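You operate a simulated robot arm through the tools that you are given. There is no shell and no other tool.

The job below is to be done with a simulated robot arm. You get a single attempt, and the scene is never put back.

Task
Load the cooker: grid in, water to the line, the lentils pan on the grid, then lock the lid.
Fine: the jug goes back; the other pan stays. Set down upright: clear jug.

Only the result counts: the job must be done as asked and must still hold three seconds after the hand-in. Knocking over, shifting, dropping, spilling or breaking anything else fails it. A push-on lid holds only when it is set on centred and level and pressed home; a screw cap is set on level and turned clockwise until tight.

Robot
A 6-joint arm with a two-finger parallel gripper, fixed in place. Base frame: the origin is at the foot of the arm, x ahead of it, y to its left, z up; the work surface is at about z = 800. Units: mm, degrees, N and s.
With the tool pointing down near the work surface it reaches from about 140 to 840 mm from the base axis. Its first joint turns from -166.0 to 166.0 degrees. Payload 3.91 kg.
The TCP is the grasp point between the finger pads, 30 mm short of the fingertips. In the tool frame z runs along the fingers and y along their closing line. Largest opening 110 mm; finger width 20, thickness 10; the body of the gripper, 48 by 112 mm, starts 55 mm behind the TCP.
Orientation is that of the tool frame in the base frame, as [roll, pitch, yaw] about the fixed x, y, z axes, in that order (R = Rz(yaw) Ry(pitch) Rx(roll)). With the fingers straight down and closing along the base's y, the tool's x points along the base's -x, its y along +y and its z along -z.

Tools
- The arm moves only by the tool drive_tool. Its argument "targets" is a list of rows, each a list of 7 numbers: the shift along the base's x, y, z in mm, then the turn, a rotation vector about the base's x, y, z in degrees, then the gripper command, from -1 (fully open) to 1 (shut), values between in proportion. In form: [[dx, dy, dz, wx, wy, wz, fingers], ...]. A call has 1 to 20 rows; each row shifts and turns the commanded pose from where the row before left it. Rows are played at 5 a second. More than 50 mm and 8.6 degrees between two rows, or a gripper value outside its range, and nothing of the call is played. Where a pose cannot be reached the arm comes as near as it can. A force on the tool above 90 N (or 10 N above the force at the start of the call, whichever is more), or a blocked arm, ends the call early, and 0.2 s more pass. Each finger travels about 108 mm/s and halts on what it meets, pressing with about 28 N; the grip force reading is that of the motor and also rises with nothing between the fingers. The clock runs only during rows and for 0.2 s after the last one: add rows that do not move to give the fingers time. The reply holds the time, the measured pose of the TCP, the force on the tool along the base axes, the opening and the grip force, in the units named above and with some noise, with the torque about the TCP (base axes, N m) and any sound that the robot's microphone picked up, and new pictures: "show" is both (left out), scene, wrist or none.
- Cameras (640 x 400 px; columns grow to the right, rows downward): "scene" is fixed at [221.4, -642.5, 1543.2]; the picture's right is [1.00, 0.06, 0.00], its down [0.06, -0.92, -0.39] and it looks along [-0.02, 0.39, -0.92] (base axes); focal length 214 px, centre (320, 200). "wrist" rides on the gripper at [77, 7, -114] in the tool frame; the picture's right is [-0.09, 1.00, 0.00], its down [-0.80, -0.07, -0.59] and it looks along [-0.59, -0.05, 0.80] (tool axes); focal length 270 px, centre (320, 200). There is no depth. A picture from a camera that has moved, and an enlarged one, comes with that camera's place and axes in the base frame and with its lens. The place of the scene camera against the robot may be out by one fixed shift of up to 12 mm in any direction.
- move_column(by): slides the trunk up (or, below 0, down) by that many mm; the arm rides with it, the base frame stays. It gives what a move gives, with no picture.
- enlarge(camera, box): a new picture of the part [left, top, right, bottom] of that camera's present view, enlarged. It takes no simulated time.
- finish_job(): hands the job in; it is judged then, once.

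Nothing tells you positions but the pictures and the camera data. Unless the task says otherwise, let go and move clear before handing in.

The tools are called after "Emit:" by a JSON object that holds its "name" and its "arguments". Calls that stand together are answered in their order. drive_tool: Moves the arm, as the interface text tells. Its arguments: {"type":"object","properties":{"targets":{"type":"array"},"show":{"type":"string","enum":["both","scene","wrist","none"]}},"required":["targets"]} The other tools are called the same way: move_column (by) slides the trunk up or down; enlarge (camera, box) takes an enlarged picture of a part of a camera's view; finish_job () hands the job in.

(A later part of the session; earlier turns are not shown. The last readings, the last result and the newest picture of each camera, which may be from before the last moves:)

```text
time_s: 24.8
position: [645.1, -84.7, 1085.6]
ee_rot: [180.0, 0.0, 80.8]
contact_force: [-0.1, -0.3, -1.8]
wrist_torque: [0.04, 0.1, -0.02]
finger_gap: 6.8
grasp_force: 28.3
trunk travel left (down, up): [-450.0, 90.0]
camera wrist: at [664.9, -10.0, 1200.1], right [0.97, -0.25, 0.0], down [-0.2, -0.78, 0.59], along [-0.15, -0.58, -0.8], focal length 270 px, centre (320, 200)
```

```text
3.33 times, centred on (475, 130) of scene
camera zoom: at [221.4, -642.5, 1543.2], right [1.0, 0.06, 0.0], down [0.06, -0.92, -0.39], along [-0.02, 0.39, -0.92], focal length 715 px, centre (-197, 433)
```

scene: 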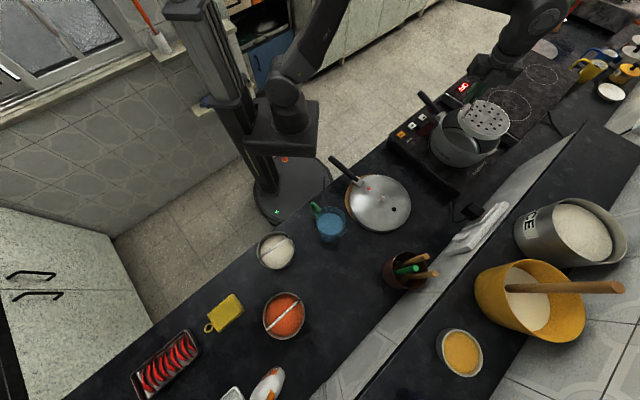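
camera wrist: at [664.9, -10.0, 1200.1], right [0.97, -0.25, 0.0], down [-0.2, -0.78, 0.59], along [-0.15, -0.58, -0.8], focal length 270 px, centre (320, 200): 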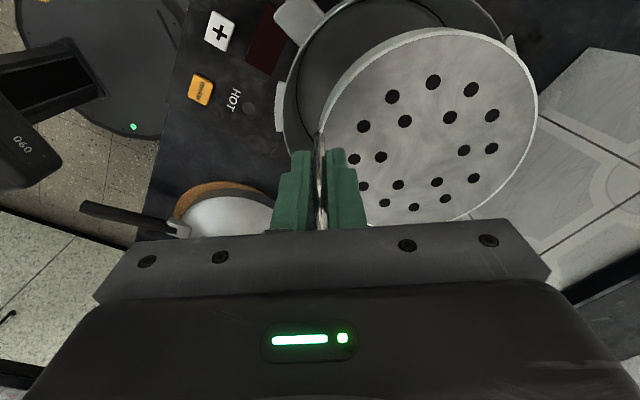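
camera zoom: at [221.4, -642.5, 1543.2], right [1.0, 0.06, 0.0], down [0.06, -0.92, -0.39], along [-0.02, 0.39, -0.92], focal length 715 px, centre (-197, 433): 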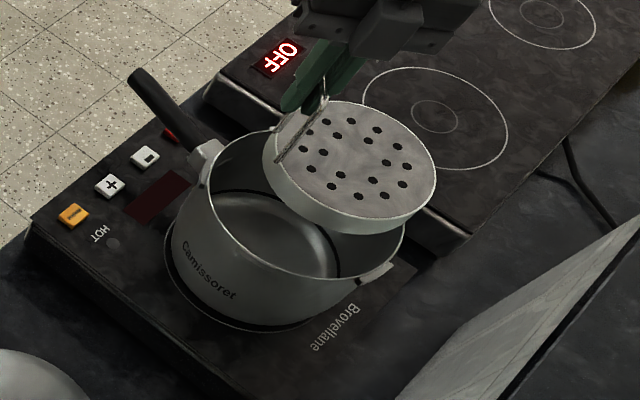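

The pot centre works out near (706,-110), so I shift about 5 mm and lower the grid into the pot gently.

Emit:
{"name": "drive_tool", "arguments": {"targets": [[-3, 1, -4, 0, 0, 0, 1], [-2, 0, -8, 0, 0, 0, 1], [0, 0, -12, 0, 0, 0, 1], [0, 0, -15, 0, 0, 0, 1], [0, 0, -15, 0, 0, 0, 1], [0, 0, -15, 0, 0, 0, 1], [0, 0, -15, 0, 0, 0, 1], [0, 0, -15, 0, 0, 0, 1], [0, 0, -15, 0, 0, 0, 1], [0, 0, -12, 0, 0, 0, 1], [0, 0, -8, 0, 0, 0, 1], [0, 0, -6, 0, 0, 0, 1], [0, 0, 0, 0, 0, 0, 1]], "show": "both"}}

Emit:
{"name": "enlarge", "arguments": {"camera": "wrist", "box": [250, 0, 570, 230]}}

Emit:
{"name": "enlarge", "arguments": {"camera": "scene", "box": [410, 70, 540, 190]}}

```text
time_s: 27.6
position: [639.3, -84.7, 944.3]
ee_rot: [179.9, 0.0, 80.8]
contact_force: [1.5, 1.0, 3.9]
wrist_torque: [-0.09, 0.02, -0.01]
finger_gap: 7.1
grasp_force: 28.1
trunk travel left (down, up): [-450.0, 90.0]
camera wrist: at [659.0, -10.3, 1059.3], right [0.97, -0.25, 0.0], down [-0.2, -0.78, 0.59], along [-0.15, -0.58, -0.8], focal length 270 px, centre (320, 200)
```

scene: 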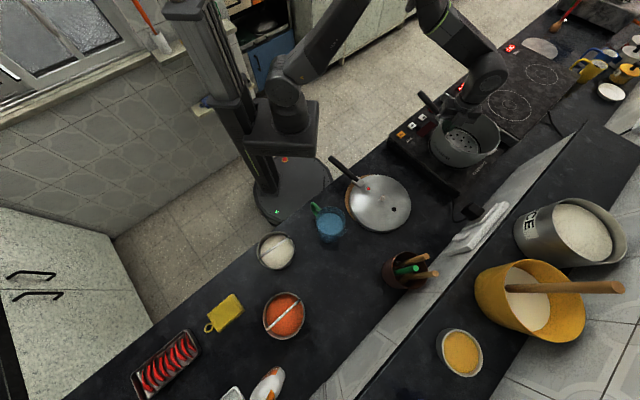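
wrist: 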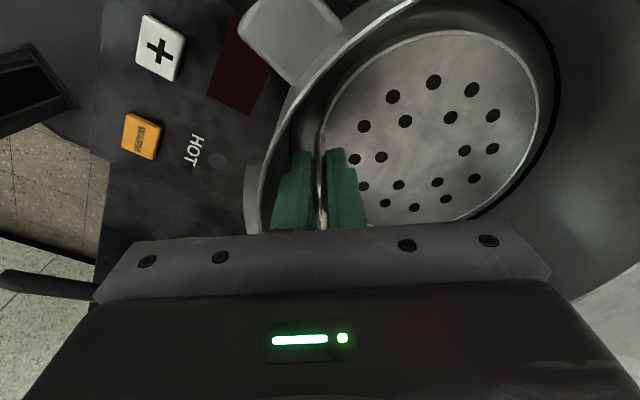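

```text
1.74 times, centred on (410, 115) of wrist
camera zoom: at [659.0, -10.3, 1059.3], right [0.97, -0.25, 0.0], down [-0.2, -0.78, 0.59], along [-0.15, -0.58, -0.8], focal length 470 px, centre (164, 348)
```

zoom: 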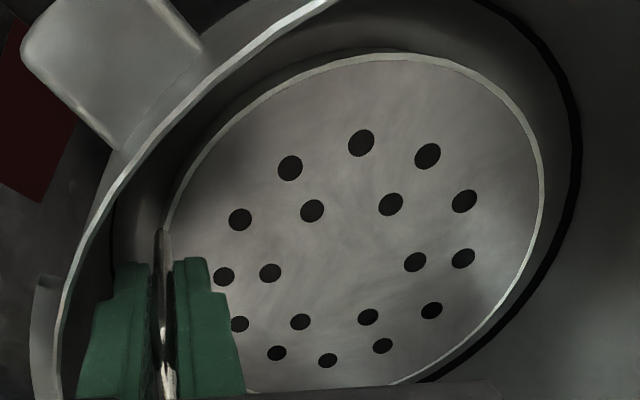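

```text
3.33 times, centred on (475, 130) of scene
camera zoom: at [221.4, -642.5, 1543.2], right [1.0, 0.06, 0.0], down [0.06, -0.92, -0.39], along [-0.02, 0.39, -0.92], focal length 715 px, centre (-197, 433)
```

zoom: 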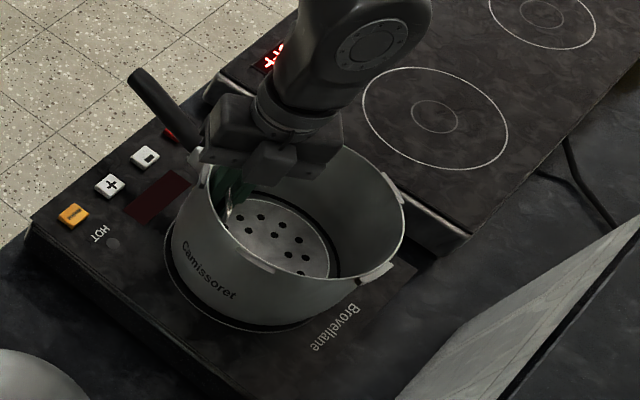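

The grid is near or on the pot floor (upward force appeared). I hold still briefly and re-read the force.

Emit:
{"name": "drive_tool", "arguments": {"targets": [[0, 0, 0, 0, 0, 0, 1], [0, 0, 0, 0, 0, 0, 1]], "show": "none"}}

Emit:
{"name": "drive_tool", "arguments": {"targets": [[0, 0, -2, 0, 0, 0, 1], [0, 0, 0, 0, 0, 0, 1]], "show": "wrist"}}

```text
time_s: 28.2
position: [639.8, -85.4, 944.7]
ee_rot: [180.0, 0.0, 80.7]
contact_force: [0.1, 1.1, 5.8]
wrist_torque: [-0.05, 0.0, -0.02]
finger_gap: 7.1
grasp_force: 28.0
trunk travel left (down, up): [-450.0, 90.0]
```

```text
time_s: 28.8
position: [639.3, -85.5, 944.9]
ee_rot: [179.9, 0.0, 80.8]
contact_force: [0.7, 0.1, 14.6]
wrist_torque: [-0.04, -0.03, -0.03]
finger_gap: 7.1
grasp_force: 28.0
trunk travel left (down, up): [-450.0, 90.0]
camera wrist: at [658.6, -10.3, 1059.2], right [0.97, -0.25, 0.0], down [-0.2, -0.78, 0.59], along [-0.14, -0.58, -0.8], focal length 270 px, centre (320, 200)
```

wrist: 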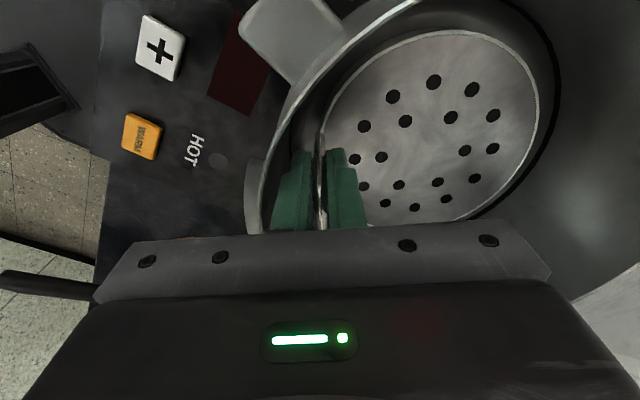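

Contact is firm at z≈944.8, so the grid sits on the pot floor. I relieve the pressure, open just enough, and rise straight up.

Emit:
{"name": "drive_tool", "arguments": {"targets": [[0, 0, 2, 0, 0, 0, 1], [0, 0, 0, 0, 0, 0, 1], [0, 0, 0, 0, 0, 0, 0.8], [0, 0, 0, 0, 0, 0, 0.68], [0, 0, 0, 0, 0, 0, 0.68]], "show": "wrist"}}

Emit:
{"name": "enlarge", "arguments": {"camera": "wrist", "box": [230, 60, 410, 240]}}

```text
time_s: 30.0
position: [639.3, -85.3, 945.4]
ee_rot: [-179.9, 0.0, 80.8]
contact_force: [0.0, -0.4, -0.3]
wrist_torque: [-0.03, -0.04, -0.04]
finger_gap: 17.4
grasp_force: 0.1
trunk travel left (down, up): [-450.0, 90.0]
camera wrist: at [659.2, -10.1, 1059.5], right [0.97, -0.25, 0.0], down [-0.2, -0.78, 0.59], along [-0.15, -0.58, -0.8], focal length 270 px, centre (320, 200)
```

wrist: 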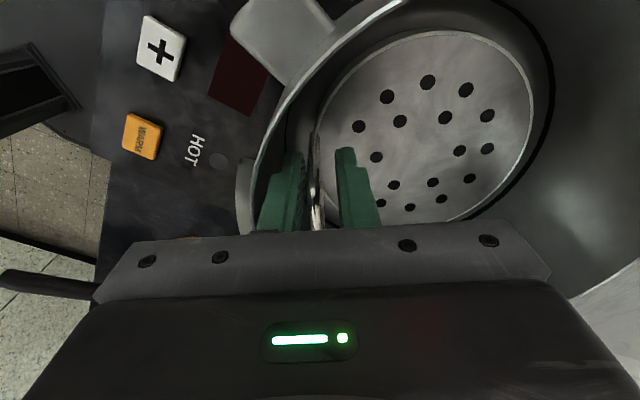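

```text
2.22 times, centred on (320, 150) of wrist
camera zoom: at [659.2, -10.1, 1059.5], right [0.97, -0.25, 0.0], down [-0.2, -0.78, 0.59], along [-0.15, -0.58, -0.8], focal length 601 px, centre (320, 311)
```

zoom: 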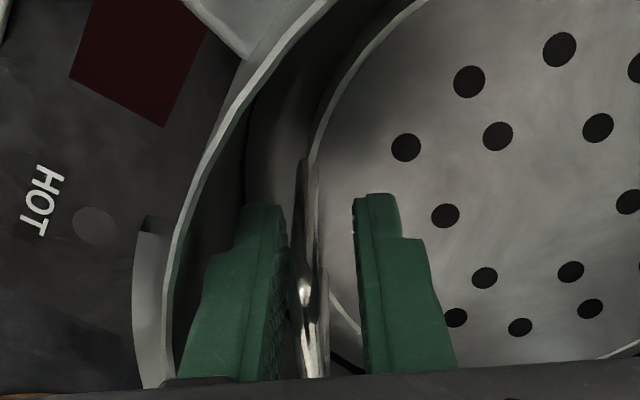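

The loop is free between the fingers. I rise straight up and watch that the grid stays down.

Emit:
{"name": "drive_tool", "arguments": {"targets": [[0, 0, 5, 0, 0, 0, 0.68], [0, 0, 10, 0, 0, 0, 0.68], [0, 0, 20, 0, 0, 0, 0.68], [0, 0, 25, 0, 0, 0, 0.68], [0, 0, 30, 0, 0, 0, 0.68], [0, 0, 40, 0, 0, 0, 0.3], [0, 0, 40, 0, 0, 0, 0]], "show": "both"}}

Emit:
{"name": "enlarge", "arguments": {"camera": "wrist", "box": [250, 0, 570, 230]}}

Emit:
{"name": "enlarge", "arguments": {"camera": "scene", "box": [410, 70, 540, 190]}}

```text
time_s: 31.6
position: [637.1, -80.7, 1115.7]
ee_rot: [-180.0, -0.1, 80.8]
contact_force: [-0.3, 0.1, 0.3]
wrist_torque: [0.01, -0.01, 0.0]
finger_gap: 55.2
grasp_force: 0.0
trunk travel left (down, up): [-450.0, 90.0]
camera wrist: at [655.9, -6.4, 1230.4], right [0.97, -0.25, 0.0], down [-0.2, -0.78, 0.59], along [-0.15, -0.58, -0.8], focal length 270 px, centre (320, 200)
```

scene: 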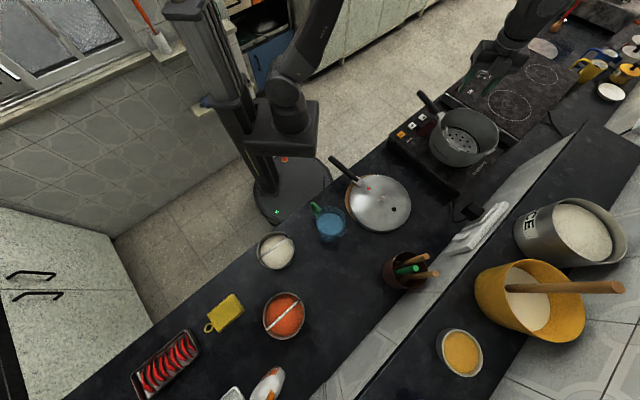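
wrist: 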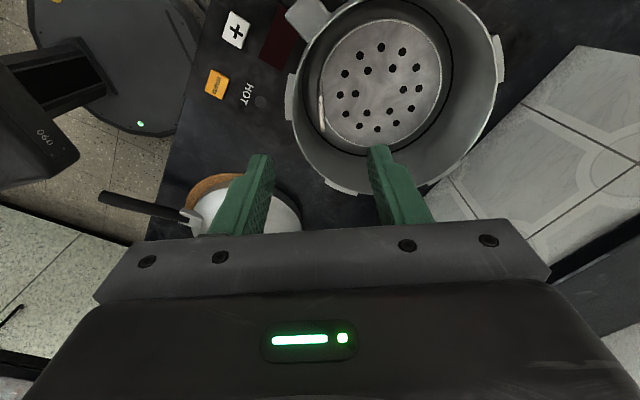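

```text
1.74 times, centred on (410, 115) of wrist
camera zoom: at [655.9, -6.4, 1230.4], right [0.97, -0.25, 0.0], down [-0.2, -0.78, 0.59], along [-0.15, -0.58, -0.8], focal length 470 px, centre (164, 348)
```

zoom: 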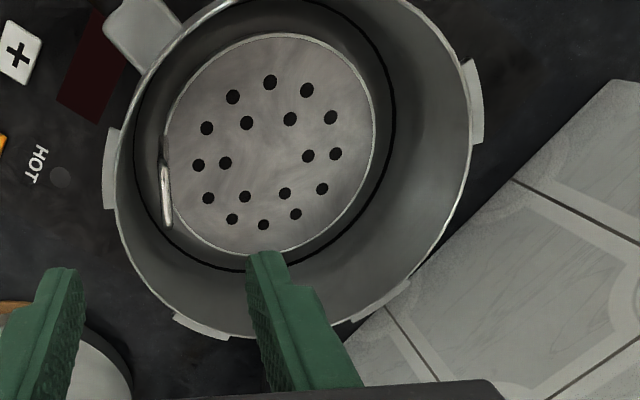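

```text
3.33 times, centred on (475, 130) of scene
camera zoom: at [221.4, -642.5, 1543.2], right [1.0, 0.06, 0.0], down [0.06, -0.92, -0.39], along [-0.02, 0.39, -0.92], focal length 715 px, centre (-197, 433)
```

zoom: 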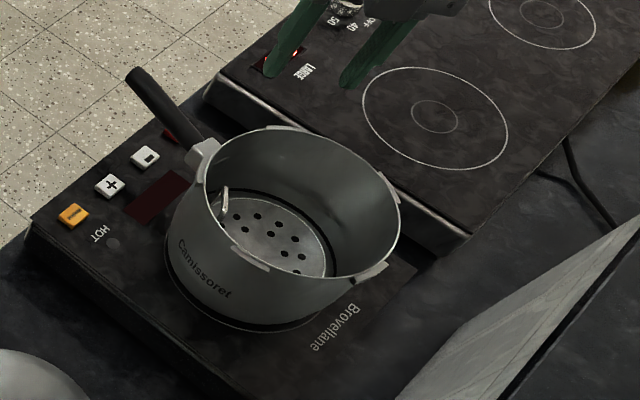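

The grid lies flat in the pot. Next is the jug: I fly back above it, turning the fingers to close across its handle–spout axis, and look.

Emit:
{"name": "drive_tool", "arguments": {"targets": [[-30, -27, 0, 0, 0, 4, -1], [-30, -27, 0, 0, 0, 4, -1], [-30, -27, 0, 0, 0, 4, -1], [-30, -27, 0, 0, 0, 4, -1], [-30, -27, 0, 0, 0, 4, -1], [-30, -27, 0, 0, 0, 4, -1], [-30, -27, 0, 0, 0, 4, -1], [-30, -27, 0, 0, 0, 4, -1], [-30, -27, 0, 0, 0, 4, -1], [-30, -27, 0, 0, 0, 4, -1], [-30, -27, 0, 0, 0, 4, -1], [-30, -27, 0, 0, 0, 4, -1], [-30, -27, 0, 0, 0, 4, -1], [0, 0, -20, 0, 0, 0, -1]], "show": "both"}}

Emit:
{"name": "enlarge", "arguments": {"camera": "wrist", "box": [200, 0, 440, 150]}}

Emit:
{"name": "enlarge", "arguments": {"camera": "scene", "box": [290, 180, 370, 260]}}

```text
time_s: 34.6
position: [248.4, -435.2, 1094.3]
ee_rot: [-180.0, 0.0, 132.9]
contact_force: [-0.4, -0.1, 0.0]
wrist_torque: [-0.05, 0.0, -0.01]
finger_gap: 109.8
grasp_force: 0.1
trunk travel left (down, up): [-450.0, 90.0]
camera wrist: at [201.2, -374.6, 1208.9], right [0.79, 0.61, 0.0], down [0.49, -0.64, 0.59], along [0.36, -0.47, -0.8], focal length 270 px, centre (320, 200)
```

scene: 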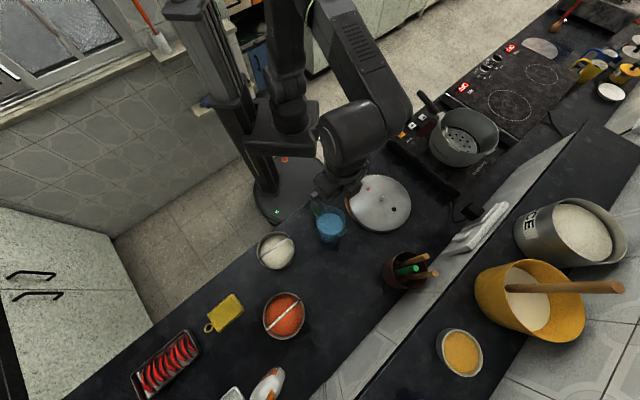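
wrist: 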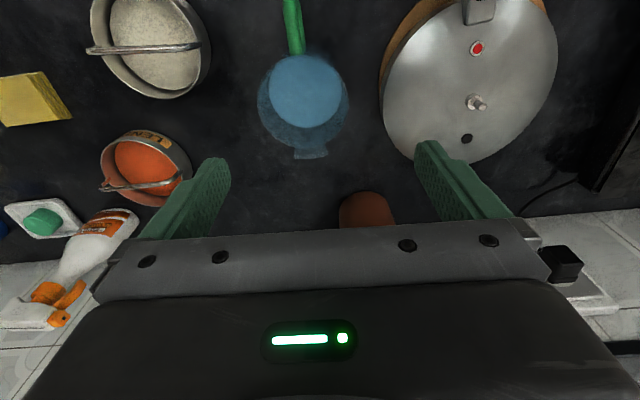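

```text
2.67 times, centred on (320, 75) of wrist
camera zoom: at [201.2, -374.6, 1208.9], right [0.79, 0.61, 0.0], down [0.49, -0.64, 0.59], along [0.36, -0.47, -0.8], focal length 721 px, centre (320, 533)
```

zoom: 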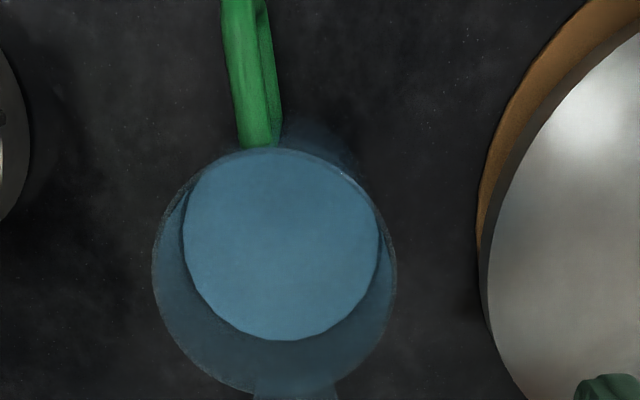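

```text
5.00 times, centred on (330, 220) of scene
camera zoom: at [221.4, -642.5, 1543.2], right [1.0, 0.06, 0.0], down [0.06, -0.92, -0.39], along [-0.02, 0.39, -0.92], focal length 1072 px, centre (270, 100)
```

zoom: 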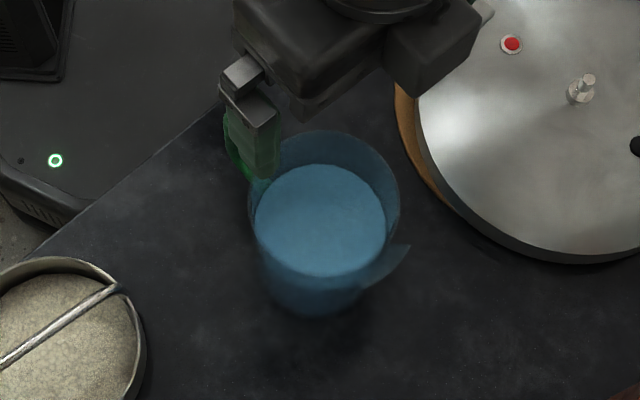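

The jug centre is about (241,-454), its handle–spout line along the tool x axis as wanted. I centre over it and descend partway to verify clearance on both sides.

Emit:
{"name": "drive_tool", "arguments": {"targets": [[-7, -18.5, 0, 0, 0, 0, -1], [0, 0, -35, 0, 0, 0, -1], [0, 0, -35, 0, 0, 0, -1], [0, 0, -34, 0, 0, 0, -1], [0, 0, 0, 0, 0, 0, -1]], "show": "both"}}

Emit:
{"name": "enlarge", "arguments": {"camera": "wrist", "box": [200, 60, 440, 240]}}

```text
time_s: 35.8
position: [243.7, -451.4, 990.0]
ee_rot: [-180.0, 0.0, 132.9]
contact_force: [-0.1, -0.9, -0.3]
wrist_torque: [-0.01, -0.02, -0.01]
finger_gap: 110.2
grasp_force: 0.0
trunk travel left (down, up): [-450.0, 90.0]
camera wrist: at [196.2, -390.6, 1104.0], right [0.79, 0.61, 0.0], down [0.49, -0.64, 0.59], along [0.36, -0.47, -0.8], focal length 270 px, centre (320, 200)
```

scene: 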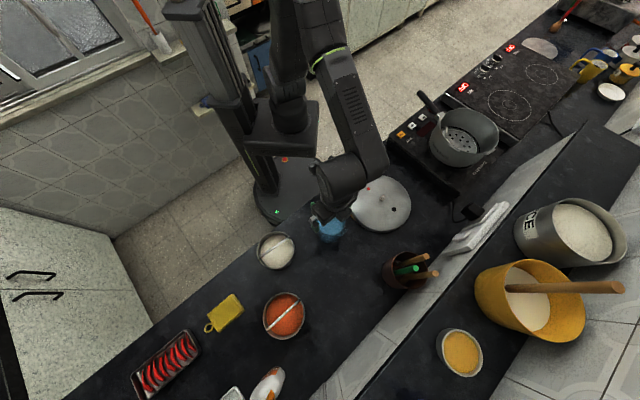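
wrist: 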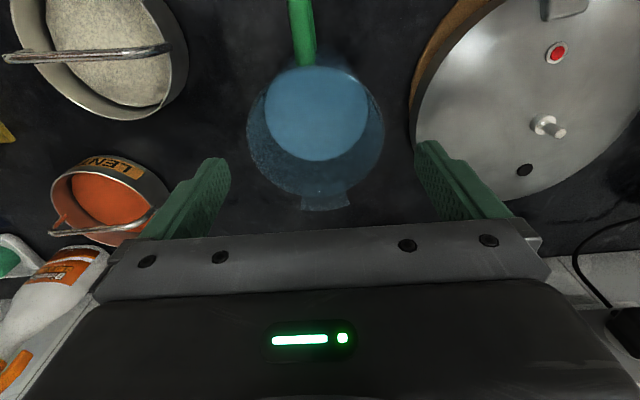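

```text
2.22 times, centred on (320, 150) of wrist
camera zoom: at [196.2, -390.6, 1104.0], right [0.79, 0.61, 0.0], down [0.49, -0.64, 0.59], along [0.36, -0.47, -0.8], focal length 601 px, centre (320, 311)
```

zoom: 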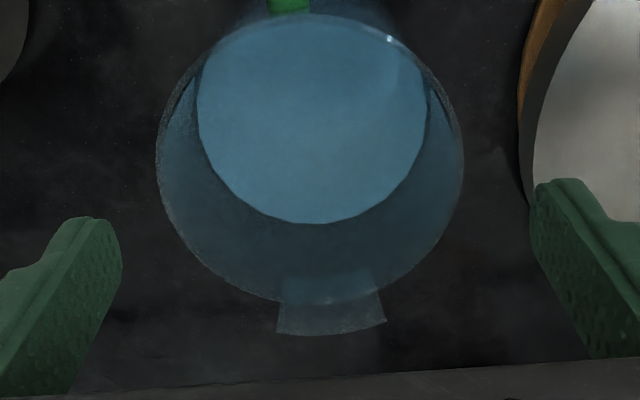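

Clearance is even, with a ~2 mm correction needed. I descend to z≈886 around the jug body.

Emit:
{"name": "drive_tool", "arguments": {"targets": [[-2.2, -2, -20, 0, 0, 0, -1], [0, 0, -30, 0, 0, 0, -1], [0, 0, -30, 0, 0, 0, -1], [0, 0, -24, 0, 0, 0, -1], [0, 0, 0, 0, 0, 0, -1]], "show": "both"}}

Emit:
{"name": "enlarge", "arguments": {"camera": "wrist", "box": [180, 60, 460, 240]}}

```text
time_s: 37.0
position: [241.2, -456.7, 886.7]
ee_rot: [180.0, -0.1, 132.8]
contact_force: [-0.3, 0.2, 0.7]
wrist_torque: [-0.02, 0.0, 0.02]
finger_gap: 109.9
grasp_force: 0.0
trunk travel left (down, up): [-450.0, 90.0]
camera wrist: at [193.8, -395.8, 1002.0], right [0.79, 0.61, 0.0], down [0.49, -0.64, 0.59], along [0.36, -0.47, -0.8], focal length 270 px, centre (320, 200)
```

scene: 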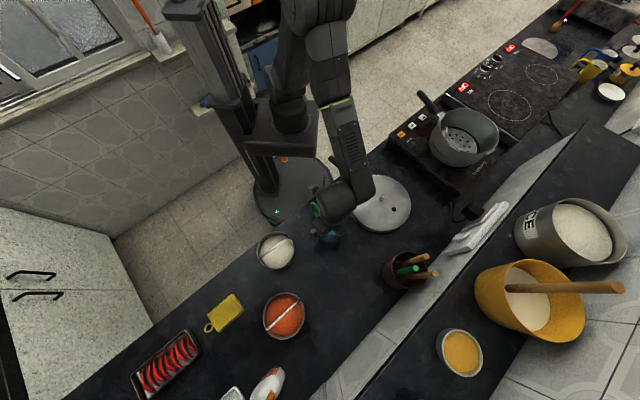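
wrist: 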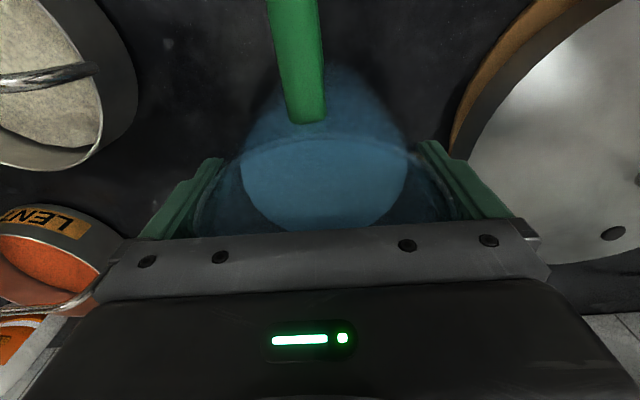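

```text
2.22 times, centred on (320, 150) of wrist
camera zoom: at [193.8, -395.8, 1002.0], right [0.79, 0.61, 0.0], down [0.49, -0.64, 0.59], along [0.36, -0.47, -0.8], focal length 601 px, centre (320, 311)
```

zoom: 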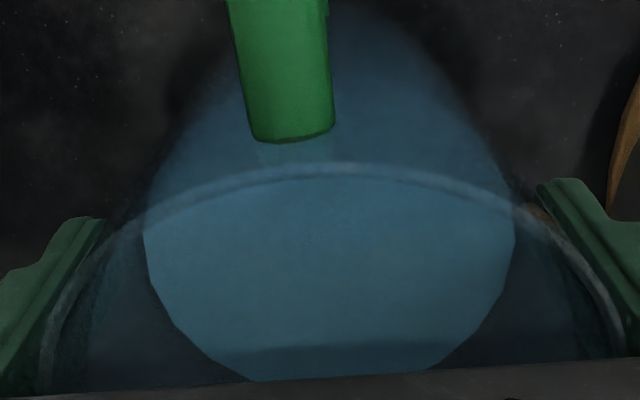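

The jug sits between the open fingers with the body clear of its rim. I close the grip on it.

Emit:
{"name": "drive_tool", "arguments": {"targets": [[0, 0, 0, 0, 0, 0, -0.9], [0, 0, 0, 0, 0, 0, -0.8], [0, 0, 0, 0, 0, 0, 0], [0, 0, 0, 0, 0, 0, 1], [0, 0, 0, 0, 0, 0, 1], [0, 0, 0, 0, 0, 0, 1]], "show": "wrist"}}

```text
time_s: 38.4
position: [239.9, -456.9, 887.2]
ee_rot: [180.0, 0.0, 132.8]
contact_force: [2.3, 0.0, 0.3]
wrist_torque: [0.02, -0.05, 0.09]
finger_gap: 79.9
grasp_force: 27.7
trunk travel left (down, up): [-450.0, 90.0]
camera wrist: at [193.8, -395.7, 1002.2], right [0.79, 0.61, 0.0], down [0.49, -0.64, 0.59], along [0.36, -0.47, -0.8], focal length 270 px, centre (320, 200)
```

wrist: 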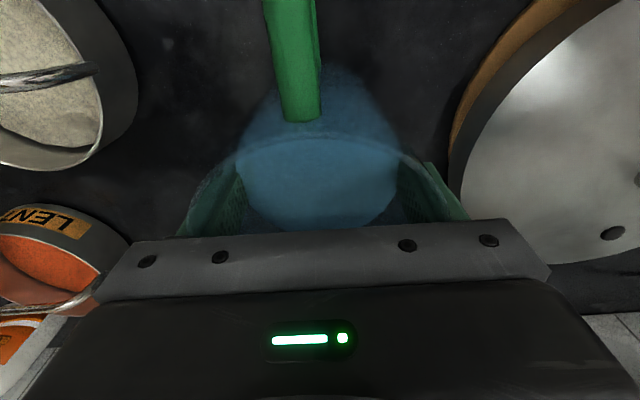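

The jug is gripped at 80 mm. I lift slowly and check the gap and load.

Emit:
{"name": "drive_tool", "arguments": {"targets": [[0, 0, 2, 0, 0, 0, 1], [0, 0, 3, 0, 0, 0, 1], [0, 0, 3, 0, 0, 0, 1], [0, 0, 2, 0, 0, 0, 1], [0, 0, 0, 0, 0, 0, 1]], "show": "wrist"}}

Emit:
{"name": "drive_tool", "arguments": {"targets": [[0, 0, 0, 0, 0, 0, 1], [0, 0, 0, 0, 0, 0, 1]], "show": "none"}}

```text
time_s: 39.6
position: [241.7, -455.7, 896.6]
ee_rot: [-180.0, 0.0, 132.8]
contact_force: [0.0, -0.1, -6.6]
wrist_torque: [-0.06, -0.03, -0.01]
finger_gap: 79.6
grasp_force: 28.3
trunk travel left (down, up): [-450.0, 90.0]
camera wrist: at [194.5, -394.8, 1011.5], right [0.79, 0.61, 0.0], down [0.49, -0.64, 0.59], along [0.36, -0.47, -0.8], focal length 270 px, centre (320, 200)
```

wrist: 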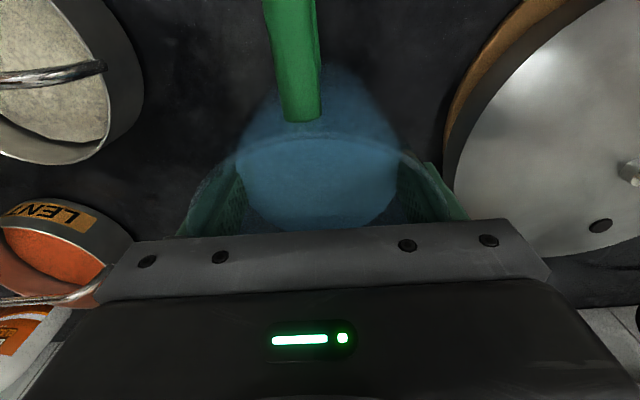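

```text
time_s: 40.2
position: [241.4, -454.2, 897.0]
ee_rot: [179.9, 0.0, 132.9]
contact_force: [0.4, -0.1, -5.9]
wrist_torque: [-0.06, -0.06, -0.02]
finger_gap: 79.3
grasp_force: 28.1
trunk travel left (down, up): [-450.0, 90.0]
```

The jug holds firmly (about 6 N load). I raise it smoothly to carrying height.

Emit:
{"name": "drive_tool", "arguments": {"targets": [[0, 0, 4, 0, 0, 0, 1], [0, 0, 7, 0, 0, 0, 1], [0, 0, 10, 0, 0, 0, 1], [0, 0, 14, 0, 0, 0, 1], [0, 0, 18, 0, 0, 0, 1], [0, 0, 20, 0, 0, 0, 1], [0, 0, 20, 0, 0, 0, 1], [0, 0, 20, 0, 0, 0, 1], [0, 0, 20, 0, 0, 0, 1], [0, 0, 18, 0, 0, 0, 1], [0, 0, 16, 0, 0, 0, 1], [0, 0, 12, 0, 0, 0, 1], [0, 0, 8, 0, 0, 0, 1], [0, 0, 5, 0, 0, 0, 1], [0, 0, 3, 0, 0, 0, 1]], "show": "wrist"}}

```text
time_s: 43.4
position: [240.4, -457.7, 1091.7]
ee_rot: [179.9, -0.1, 132.8]
contact_force: [0.1, -0.9, -5.6]
wrist_torque: [-0.06, -0.05, 0.04]
finger_gap: 79.6
grasp_force: 28.1
trunk travel left (down, up): [-450.0, 90.0]
camera wrist: at [192.2, -396.4, 1207.0], right [0.79, 0.61, 0.0], down [0.49, -0.64, 0.59], along [0.36, -0.47, -0.8], focal length 270 px, centre (320, 200)
```

wrist: 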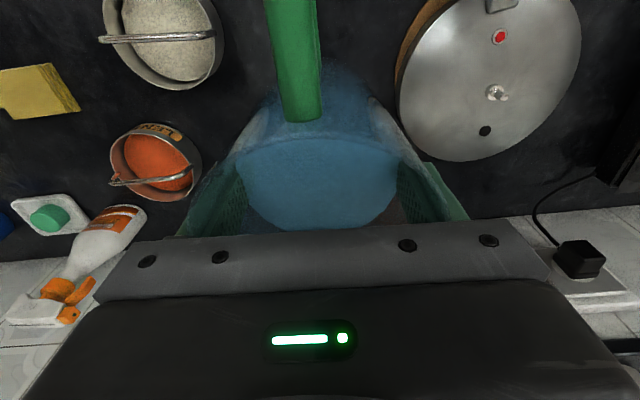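

The jug is up at carrying height, level. I carry it gently toward the far side of the pot, turning the spout to face back over the pot.

Emit:
{"name": "drive_tool", "arguments": {"targets": [[5.67, 5.1, 0, 0, 0, -0.75, 1], [11.34, 10.2, 0, 0, 0, -1.5, 1], [17.01, 15.3, 0, 0, 0, -2.25, 1], [18.9, 17, 0, 0, 0, -2.5, 1], [18.9, 17, 0, 0, 0, -2.5, 1], [18.9, 17, 0, 0, 0, -2.5, 1], [18.9, 17, 0, 0, 0, -2.5, 1], [18.9, 17, 0, 0, 0, -2.5, 1], [18.9, 17, 0, 0, 0, -2.5, 1], [18.9, 17, 0, 0, 0, -2.5, 1], [18.9, 17, 0, 0, 0, -2.5, 1], [18.9, 17, 0, 0, 0, -2.5, 1], [18.9, 17, 0, 0, 0, -2.5, 1], [17.01, 15.3, 0, 0, 0, -2.25, 1], [11.34, 10.2, 0, 0, 0, -1.5, 1], [5.67, 5.1, 0, 0, 0, -0.75, 1]], "show": "wrist"}}

Emit:
{"name": "drive_tool", "arguments": {"targets": [[5.67, 5.1, 0, 0, 0, -0.75, 1], [11.34, 10.2, 0, 0, 0, -1.5, 1], [17.01, 15.3, 0, 0, 0, -2.25, 1], [18.9, 17, 0, 0, 0, -2.5, 1], [18.9, 17, 0, 0, 0, -2.5, 1], [18.9, 17, 0, 0, 0, -2.5, 1], [18.9, 17, 0, 0, 0, -2.5, 1], [18.9, 17, 0, 0, 0, -2.5, 1], [18.9, 17, 0, 0, 0, -2.5, 1], [18.9, 17, 0, 0, 0, -2.5, 1], [18.9, 17, 0, 0, 0, -2.5, 1], [18.9, 17, 0, 0, 0, -2.5, 1], [18.9, 17, 0, 0, 0, -2.5, 1], [17.01, 15.3, 0, 0, 0, -2.25, 1], [11.34, 10.2, 0, 0, 0, -1.5, 1], [5.67, 5.1, 0, 0, 0, -0.75, 1]], "show": "both"}}

```text
time_s: 46.8
position: [497.8, -223.8, 1089.5]
ee_rot: [179.9, 0.0, 98.9]
contact_force: [0.3, 0.5, -6.1]
wrist_torque: [-0.08, 0.04, 0.02]
finger_gap: 79.4
grasp_force: 28.1
trunk travel left (down, up): [-450.0, 90.0]
camera wrist: at [492.2, -146.7, 1205.3], right [1.0, 0.06, 0.0], down [0.05, -0.8, 0.59], along [0.04, -0.59, -0.8], focal length 270 px, centre (320, 200)
```

wrist: 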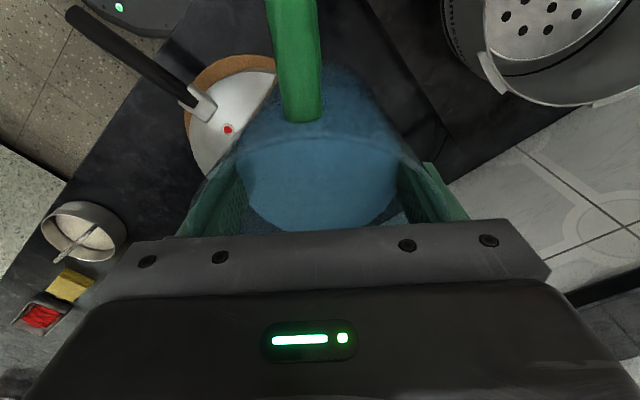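

```text
time_s: 50.2
position: [753.7, 7.5, 1091.5]
ee_rot: [-179.9, 0.0, 64.9]
contact_force: [0.3, 0.2, -5.7]
wrist_torque: [-0.1, 0.01, -0.02]
finger_gap: 79.5
grasp_force: 28.2
trunk travel left (down, up): [-450.0, 90.0]
camera wrist: at [792.8, 73.8, 1206.0], right [0.86, -0.5, 0.0], down [-0.4, -0.69, 0.6], along [-0.3, -0.51, -0.8], focal length 270 px, centre (320, 200)
```

scene: 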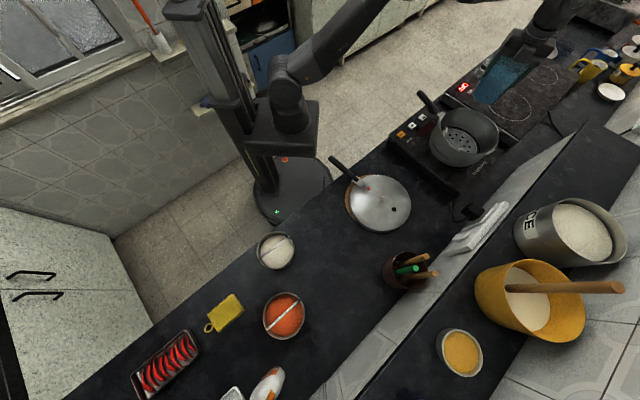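
wrist: 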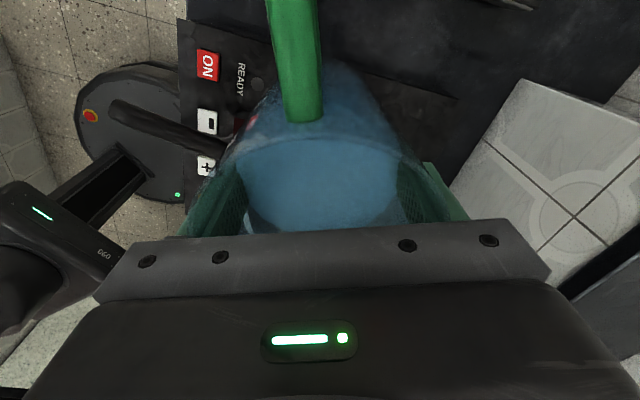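

The jug hovers beyond the pot with the spout toward it. I begin tilting slowly to 35° in place, still above the rim, to see how the water and arm behave.

Emit:
{"name": "drive_tool", "arguments": {"targets": [[0, 0, 0, 2.72, -1.27, 0, 1], [0, 0, 0, 4.53, -2.12, 0, 1], [0, 0, 0, 4.53, -2.12, 0, 1], [0, 0, 0, 4.53, -2.12, 0, 1], [0, 0, 0, 4.53, -2.12, 0, 1], [0, 0, 0, 4.53, -2.12, 0, 1], [0, 0, 0, 4.53, -2.12, 0, 1], [0, 0, 0, 1.81, -0.85, 0, 1]], "show": "both"}}

Emit:
{"name": "enlarge", "arguments": {"camera": "scene", "box": [410, 20, 570, 180]}}

```text
time_s: 52.0
position: [757.0, 6.1, 1091.1]
ee_rot: [-179.9, -35.2, 64.6]
contact_force: [-0.3, -0.5, -5.8]
wrist_torque: [-0.15, 0.09, 0.02]
finger_gap: 79.4
grasp_force: 27.9
trunk travel left (down, up): [-450.0, 90.0]
camera wrist: at [760.8, 0.1, 1229.3], right [0.87, -0.49, -0.05], down [-0.49, -0.87, 0.03], along [-0.06, 0.0, -1.0], focal length 270 px, centre (320, 200)
```

scene: 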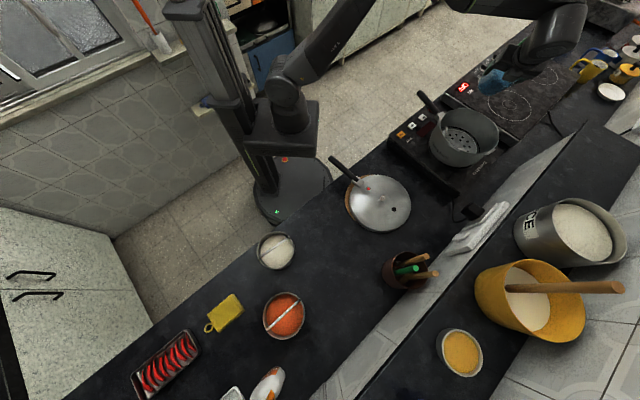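
wrist: 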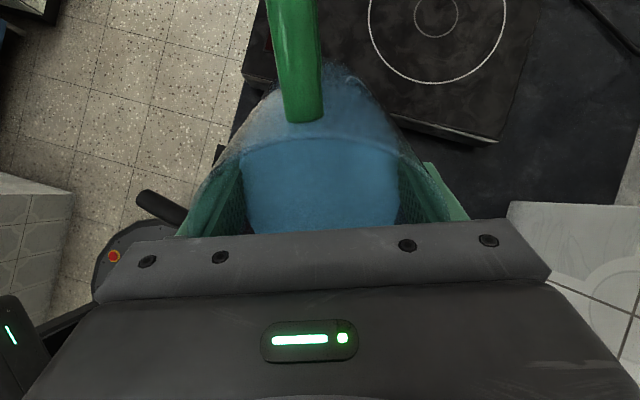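

```text
2.50 times, centred on (490, 100) of scene
camera zoom: at [221.4, -642.5, 1543.2], right [1.0, 0.06, 0.0], down [0.06, -0.92, -0.39], along [-0.02, 0.39, -0.92], focal length 536 px, centre (-105, 450)
```

zoom: 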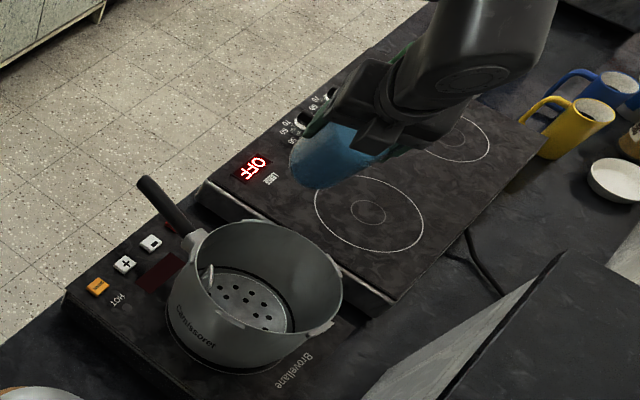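

The tilt behaves as computed; the lip now sits about 55 mm short of the pot's centre. I lower to pouring height, still at 35°, and check clearance.

Emit:
{"name": "drive_tool", "arguments": {"targets": [[0, 0, -6, 0, 0, 0, 1], [0, 0, -12, 0, 0, 0, 1], [0, 0, -15, 0, 0, 0, 1], [0, 0, -15, 0, 0, 0, 1], [0, 0, -15, 0, 0, 0, 1], [0, 0, -9, 0, 0, 0, 1], [0, 0, -3, 0, 0, 0, 1]], "show": "both"}}

Emit:
{"name": "enlarge", "arguments": {"camera": "scene", "box": [410, 40, 550, 180]}}

```text
time_s: 53.6
position: [754.6, 6.3, 1016.4]
ee_rot: [-179.8, -35.0, 64.6]
contact_force: [0.2, -0.6, -5.2]
wrist_torque: [-0.16, 0.06, -0.01]
finger_gap: 79.6
grasp_force: 28.1
trunk travel left (down, up): [-450.0, 90.0]
camera wrist: at [759.8, 0.7, 1154.7], right [0.87, -0.49, -0.05], down [-0.49, -0.87, 0.03], along [-0.06, 0.0, -1.0], focal length 270 px, centre (320, 200)
```

scene: 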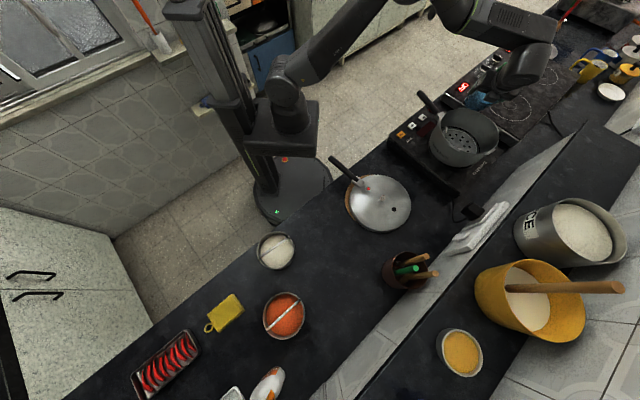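
wrist: 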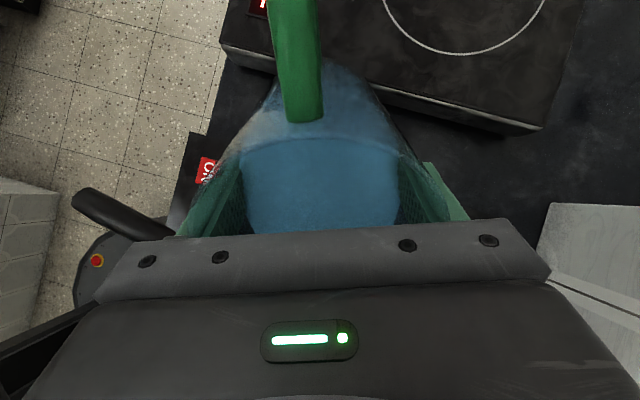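

```text
2.86 times, centred on (480, 110) of scene
camera zoom: at [221.4, -642.5, 1543.2], right [1.0, 0.06, 0.0], down [0.06, -0.92, -0.39], along [-0.02, 0.39, -0.92], focal length 613 px, centre (-137, 457)
```

zoom: 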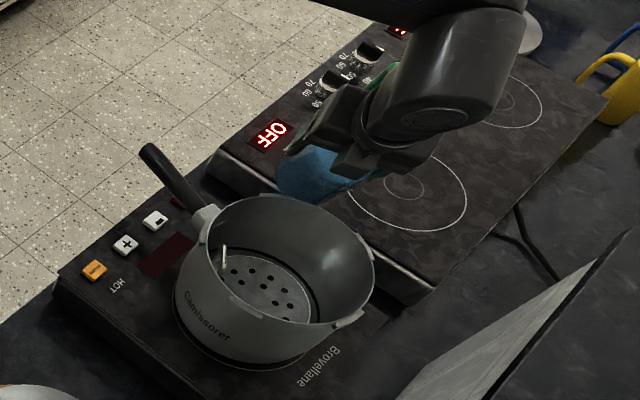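

Clear view remains of the pot from the scene camera. I tilt on to about 47° in small steps and watch for the first flow.

Emit:
{"name": "drive_tool", "arguments": {"targets": [[0, 0, 0, 1.81, -0.85, 0, 1], [0, 0, 0, 1.81, -0.85, 0, 1], [0, 0, 0, 1.81, -0.85, 0, 1], [0, 0, 0, 1.81, -0.85, 0, 1], [0, 0, 0, 1.81, -0.85, 0, 1], [0, 0, 0, 1.81, -0.85, 0, 1], [0, 0, 0, 0, 0, 0, 1]], "show": "both"}}

Emit:
{"name": "enlarge", "arguments": {"camera": "scene", "box": [410, 40, 550, 180]}}

```text
time_s: 55.2
position: [753.6, 6.5, 1017.9]
ee_rot: [-179.8, -47.0, 64.7]
contact_force: [0.5, -0.8, -4.8]
wrist_torque: [-0.16, 0.08, 0.03]
finger_gap: 79.7
grasp_force: 28.4
trunk travel left (down, up): [-450.0, 90.0]
camera wrist: at [747.3, -25.5, 1151.1], right [0.88, -0.48, -0.07], down [-0.48, -0.86, -0.18], along [0.03, 0.19, -0.98], focal length 270 px, centre (320, 200)
```

scene: 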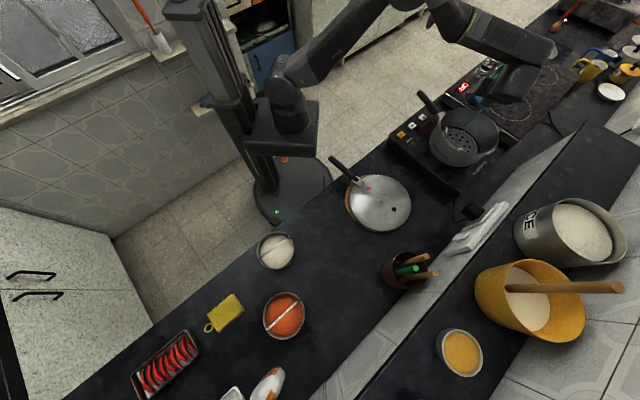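
wrist: 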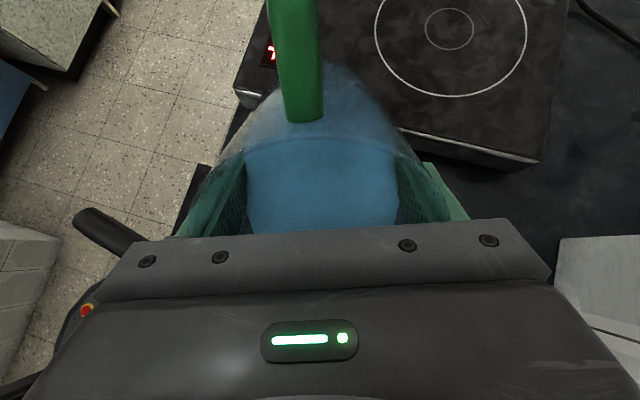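

```text
2.86 times, centred on (480, 110) of scene
camera zoom: at [221.4, -642.5, 1543.2], right [1.0, 0.06, 0.0], down [0.06, -0.92, -0.39], along [-0.02, 0.39, -0.92], focal length 613 px, centre (-137, 457)
```

zoom: 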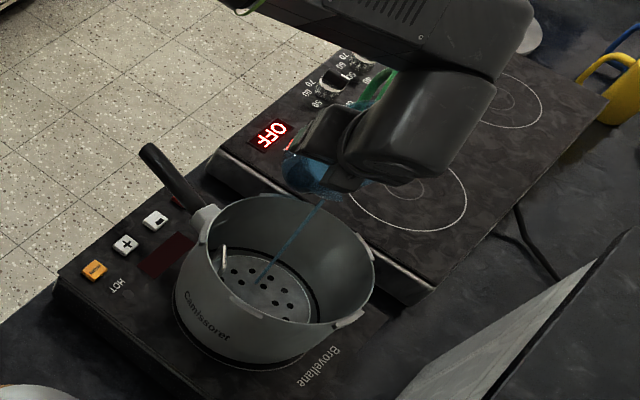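

A thin stream is running from the lip into the pot. I hold still to let it flow and watch the level.

Emit:
{"name": "drive_tool", "arguments": {"targets": [[0, 0, 0, 0, 0, 0, 1], [0, 0, 0, 0, 0, 0, 1], [0, 0, 0, 0, 0, 0, 1], [0, 0, 0, 0, 0, 0, 1], [0, 0, 0, 0, 0, 0, 1]], "show": "scene"}}

Emit:
{"name": "enlarge", "arguments": {"camera": "scene", "box": [425, 80, 515, 170]}}

```text
time_s: 56.4
position: [753.4, 5.6, 1017.1]
ee_rot: [-179.8, -47.0, 64.7]
contact_force: [0.0, 0.7, -5.1]
wrist_torque: [-0.14, 0.04, -0.01]
finger_gap: 79.3
grasp_force: 27.8
trunk travel left (down, up): [-450.0, 90.0]
```

scene: 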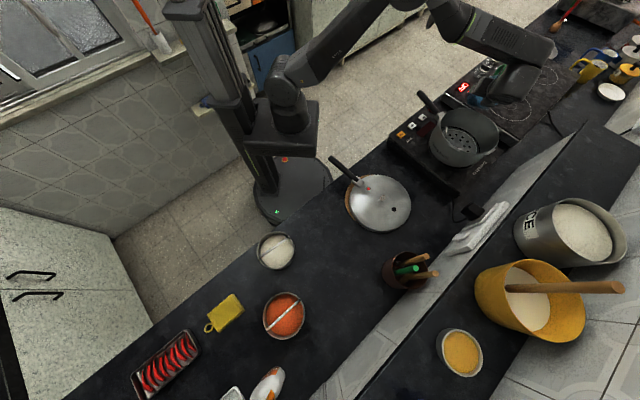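

```text
4.44 times, centred on (470, 125) of scene
camera zoom: at [221.4, -642.5, 1543.2], right [1.0, 0.06, 0.0], down [0.06, -0.92, -0.39], along [-0.02, 0.39, -0.92], focal length 953 px, centre (-347, 533)
```

zoom: 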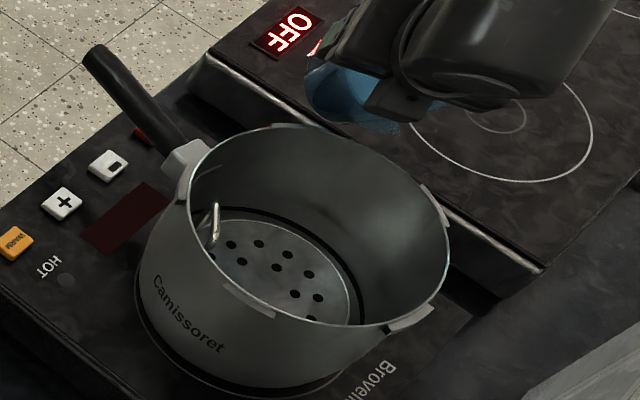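

The flow stops in equilibrium at this tilt, so pouring is controllable by angle. I go on to 59° in small steps and look again.

Emit:
{"name": "drive_tool", "arguments": {"targets": [[-0.4, -0.9, 0, 1.81, -0.85, 0, 1], [-0.4, -0.9, 0, 1.81, -0.85, 0, 1], [-0.4, -0.9, 0, 1.81, -0.85, 0, 1], [0, 0, 0, 0, 0, 0, 1], [0, 0, 0, 0, 0, 0, 1]], "show": "scene"}}

Emit:
{"name": "enlarge", "arguments": {"camera": "scene", "box": [425, 80, 515, 170]}}

Emit:
{"name": "drive_tool", "arguments": {"targets": [[-0.4, -0.9, 0, 1.81, -0.85, 0, 1], [-0.4, -0.9, 0, 1.81, -0.85, 0, 1], [-0.4, -0.9, 0, 1.81, -0.85, 0, 1], [0, 0, 0, 0, 0, 0, 1], [0, 0, 0, 0, 0, 0, 1], [0, 0, 0, 0, 0, 0, 1]], "show": "scene"}}

Emit:
{"name": "enlarge", "arguments": {"camera": "scene", "box": [425, 80, 515, 170]}}

```text
time_s: 57.6
position: [752.7, 2.8, 1015.9]
ee_rot: [-179.8, -53.1, 64.7]
contact_force: [0.1, 0.4, -5.3]
wrist_torque: [-0.12, 0.09, -0.01]
finger_gap: 79.6
grasp_force: 28.3
trunk travel left (down, up): [-450.0, 90.0]
```

scene: 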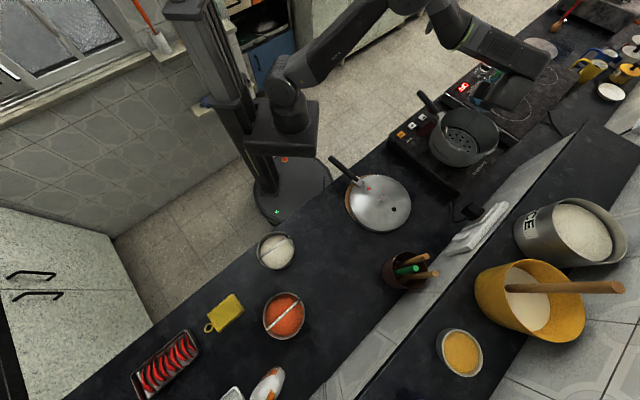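

```text
4.44 times, centred on (470, 125) of scene
camera zoom: at [221.4, -642.5, 1543.2], right [1.0, 0.06, 0.0], down [0.06, -0.92, -0.39], along [-0.02, 0.39, -0.92], focal length 953 px, centre (-347, 533)
```

zoom: 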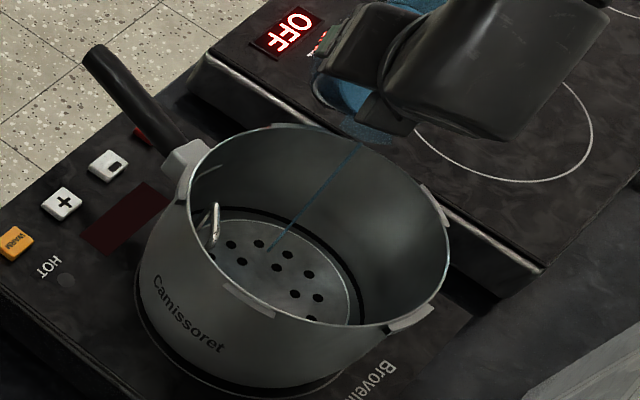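

```text
time_s: 59.0
position: [751.2, 1.4, 1016.2]
ee_rot: [-179.8, -59.0, 64.7]
contact_force: [0.4, -0.6, -3.7]
wrist_torque: [-0.12, 0.06, -0.03]
finger_gap: 79.7
grasp_force: 27.5
trunk travel left (down, up): [-450.0, 90.0]
```

scene: 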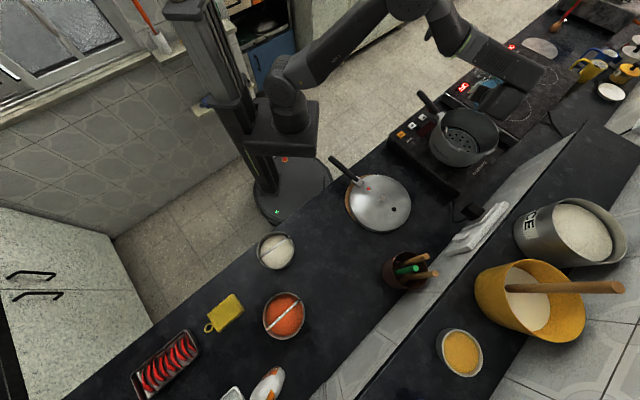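

```text
4.44 times, centred on (470, 125) of scene
camera zoom: at [221.4, -642.5, 1543.2], right [1.0, 0.06, 0.0], down [0.06, -0.92, -0.39], along [-0.02, 0.39, -0.92], focal length 953 px, centre (-347, 533)
```

zoom: 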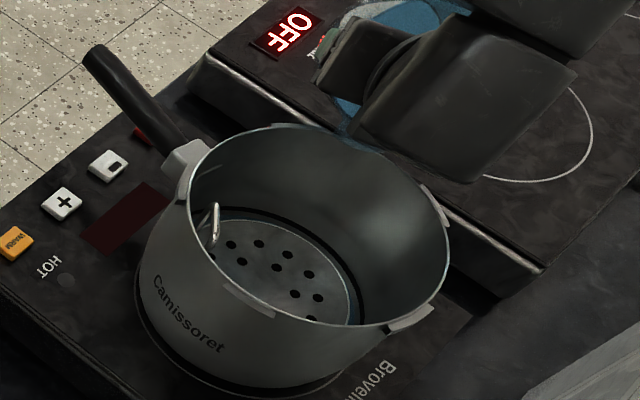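

No stream is visible at this moment. I zoom hard on the pot bottom to find the water level against the line.

Emit:
{"name": "enlarge", "arguments": {"camera": "scene", "box": [440, 110, 496, 160]}}

Emit:
{"name": "drive_tool", "arguments": {"targets": [[0, 0, 0, 0, 0, 0, 1], [0, 0, 0, 0, 0, 0, 1], [0, 0, 0, 0, 0, 0, 1]], "show": "wrist"}}

```text
8.00 times, centred on (468, 135) of scene
camera zoom: at [221.4, -642.5, 1543.2], right [1.0, 0.06, 0.0], down [0.06, -0.92, -0.39], along [-0.02, 0.39, -0.92], focal length 1716 px, centre (-864, 720)
```

zoom: 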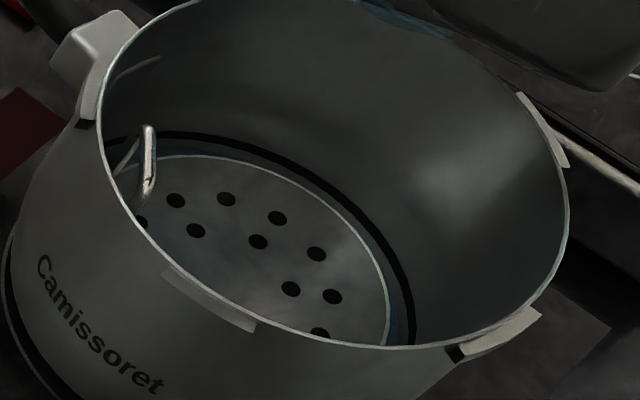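

```text
time_s: 59.8
position: [751.5, 1.4, 1016.5]
ee_rot: [-179.8, -59.0, 64.7]
contact_force: [-1.0, -0.8, -2.5]
wrist_torque: [-0.11, 0.08, -0.04]
finger_gap: 79.5
grasp_force: 27.6
trunk travel left (down, up): [-450.0, 90.0]
camera wrist: at [733.1, -54.5, 1141.3], right [0.88, -0.46, -0.08], down [-0.46, -0.8, -0.38], along [0.11, 0.37, -0.92], focal length 270 px, centre (320, 200)
```

wrist: 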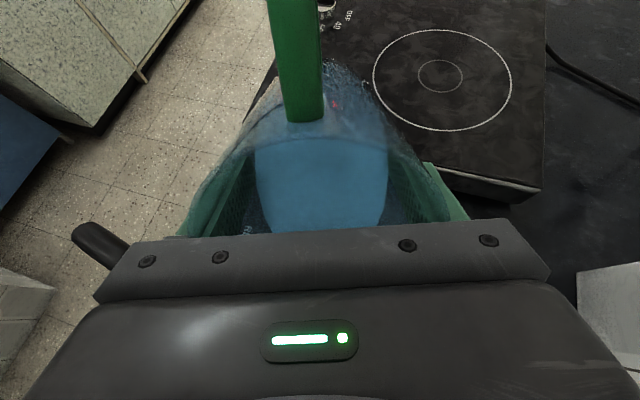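

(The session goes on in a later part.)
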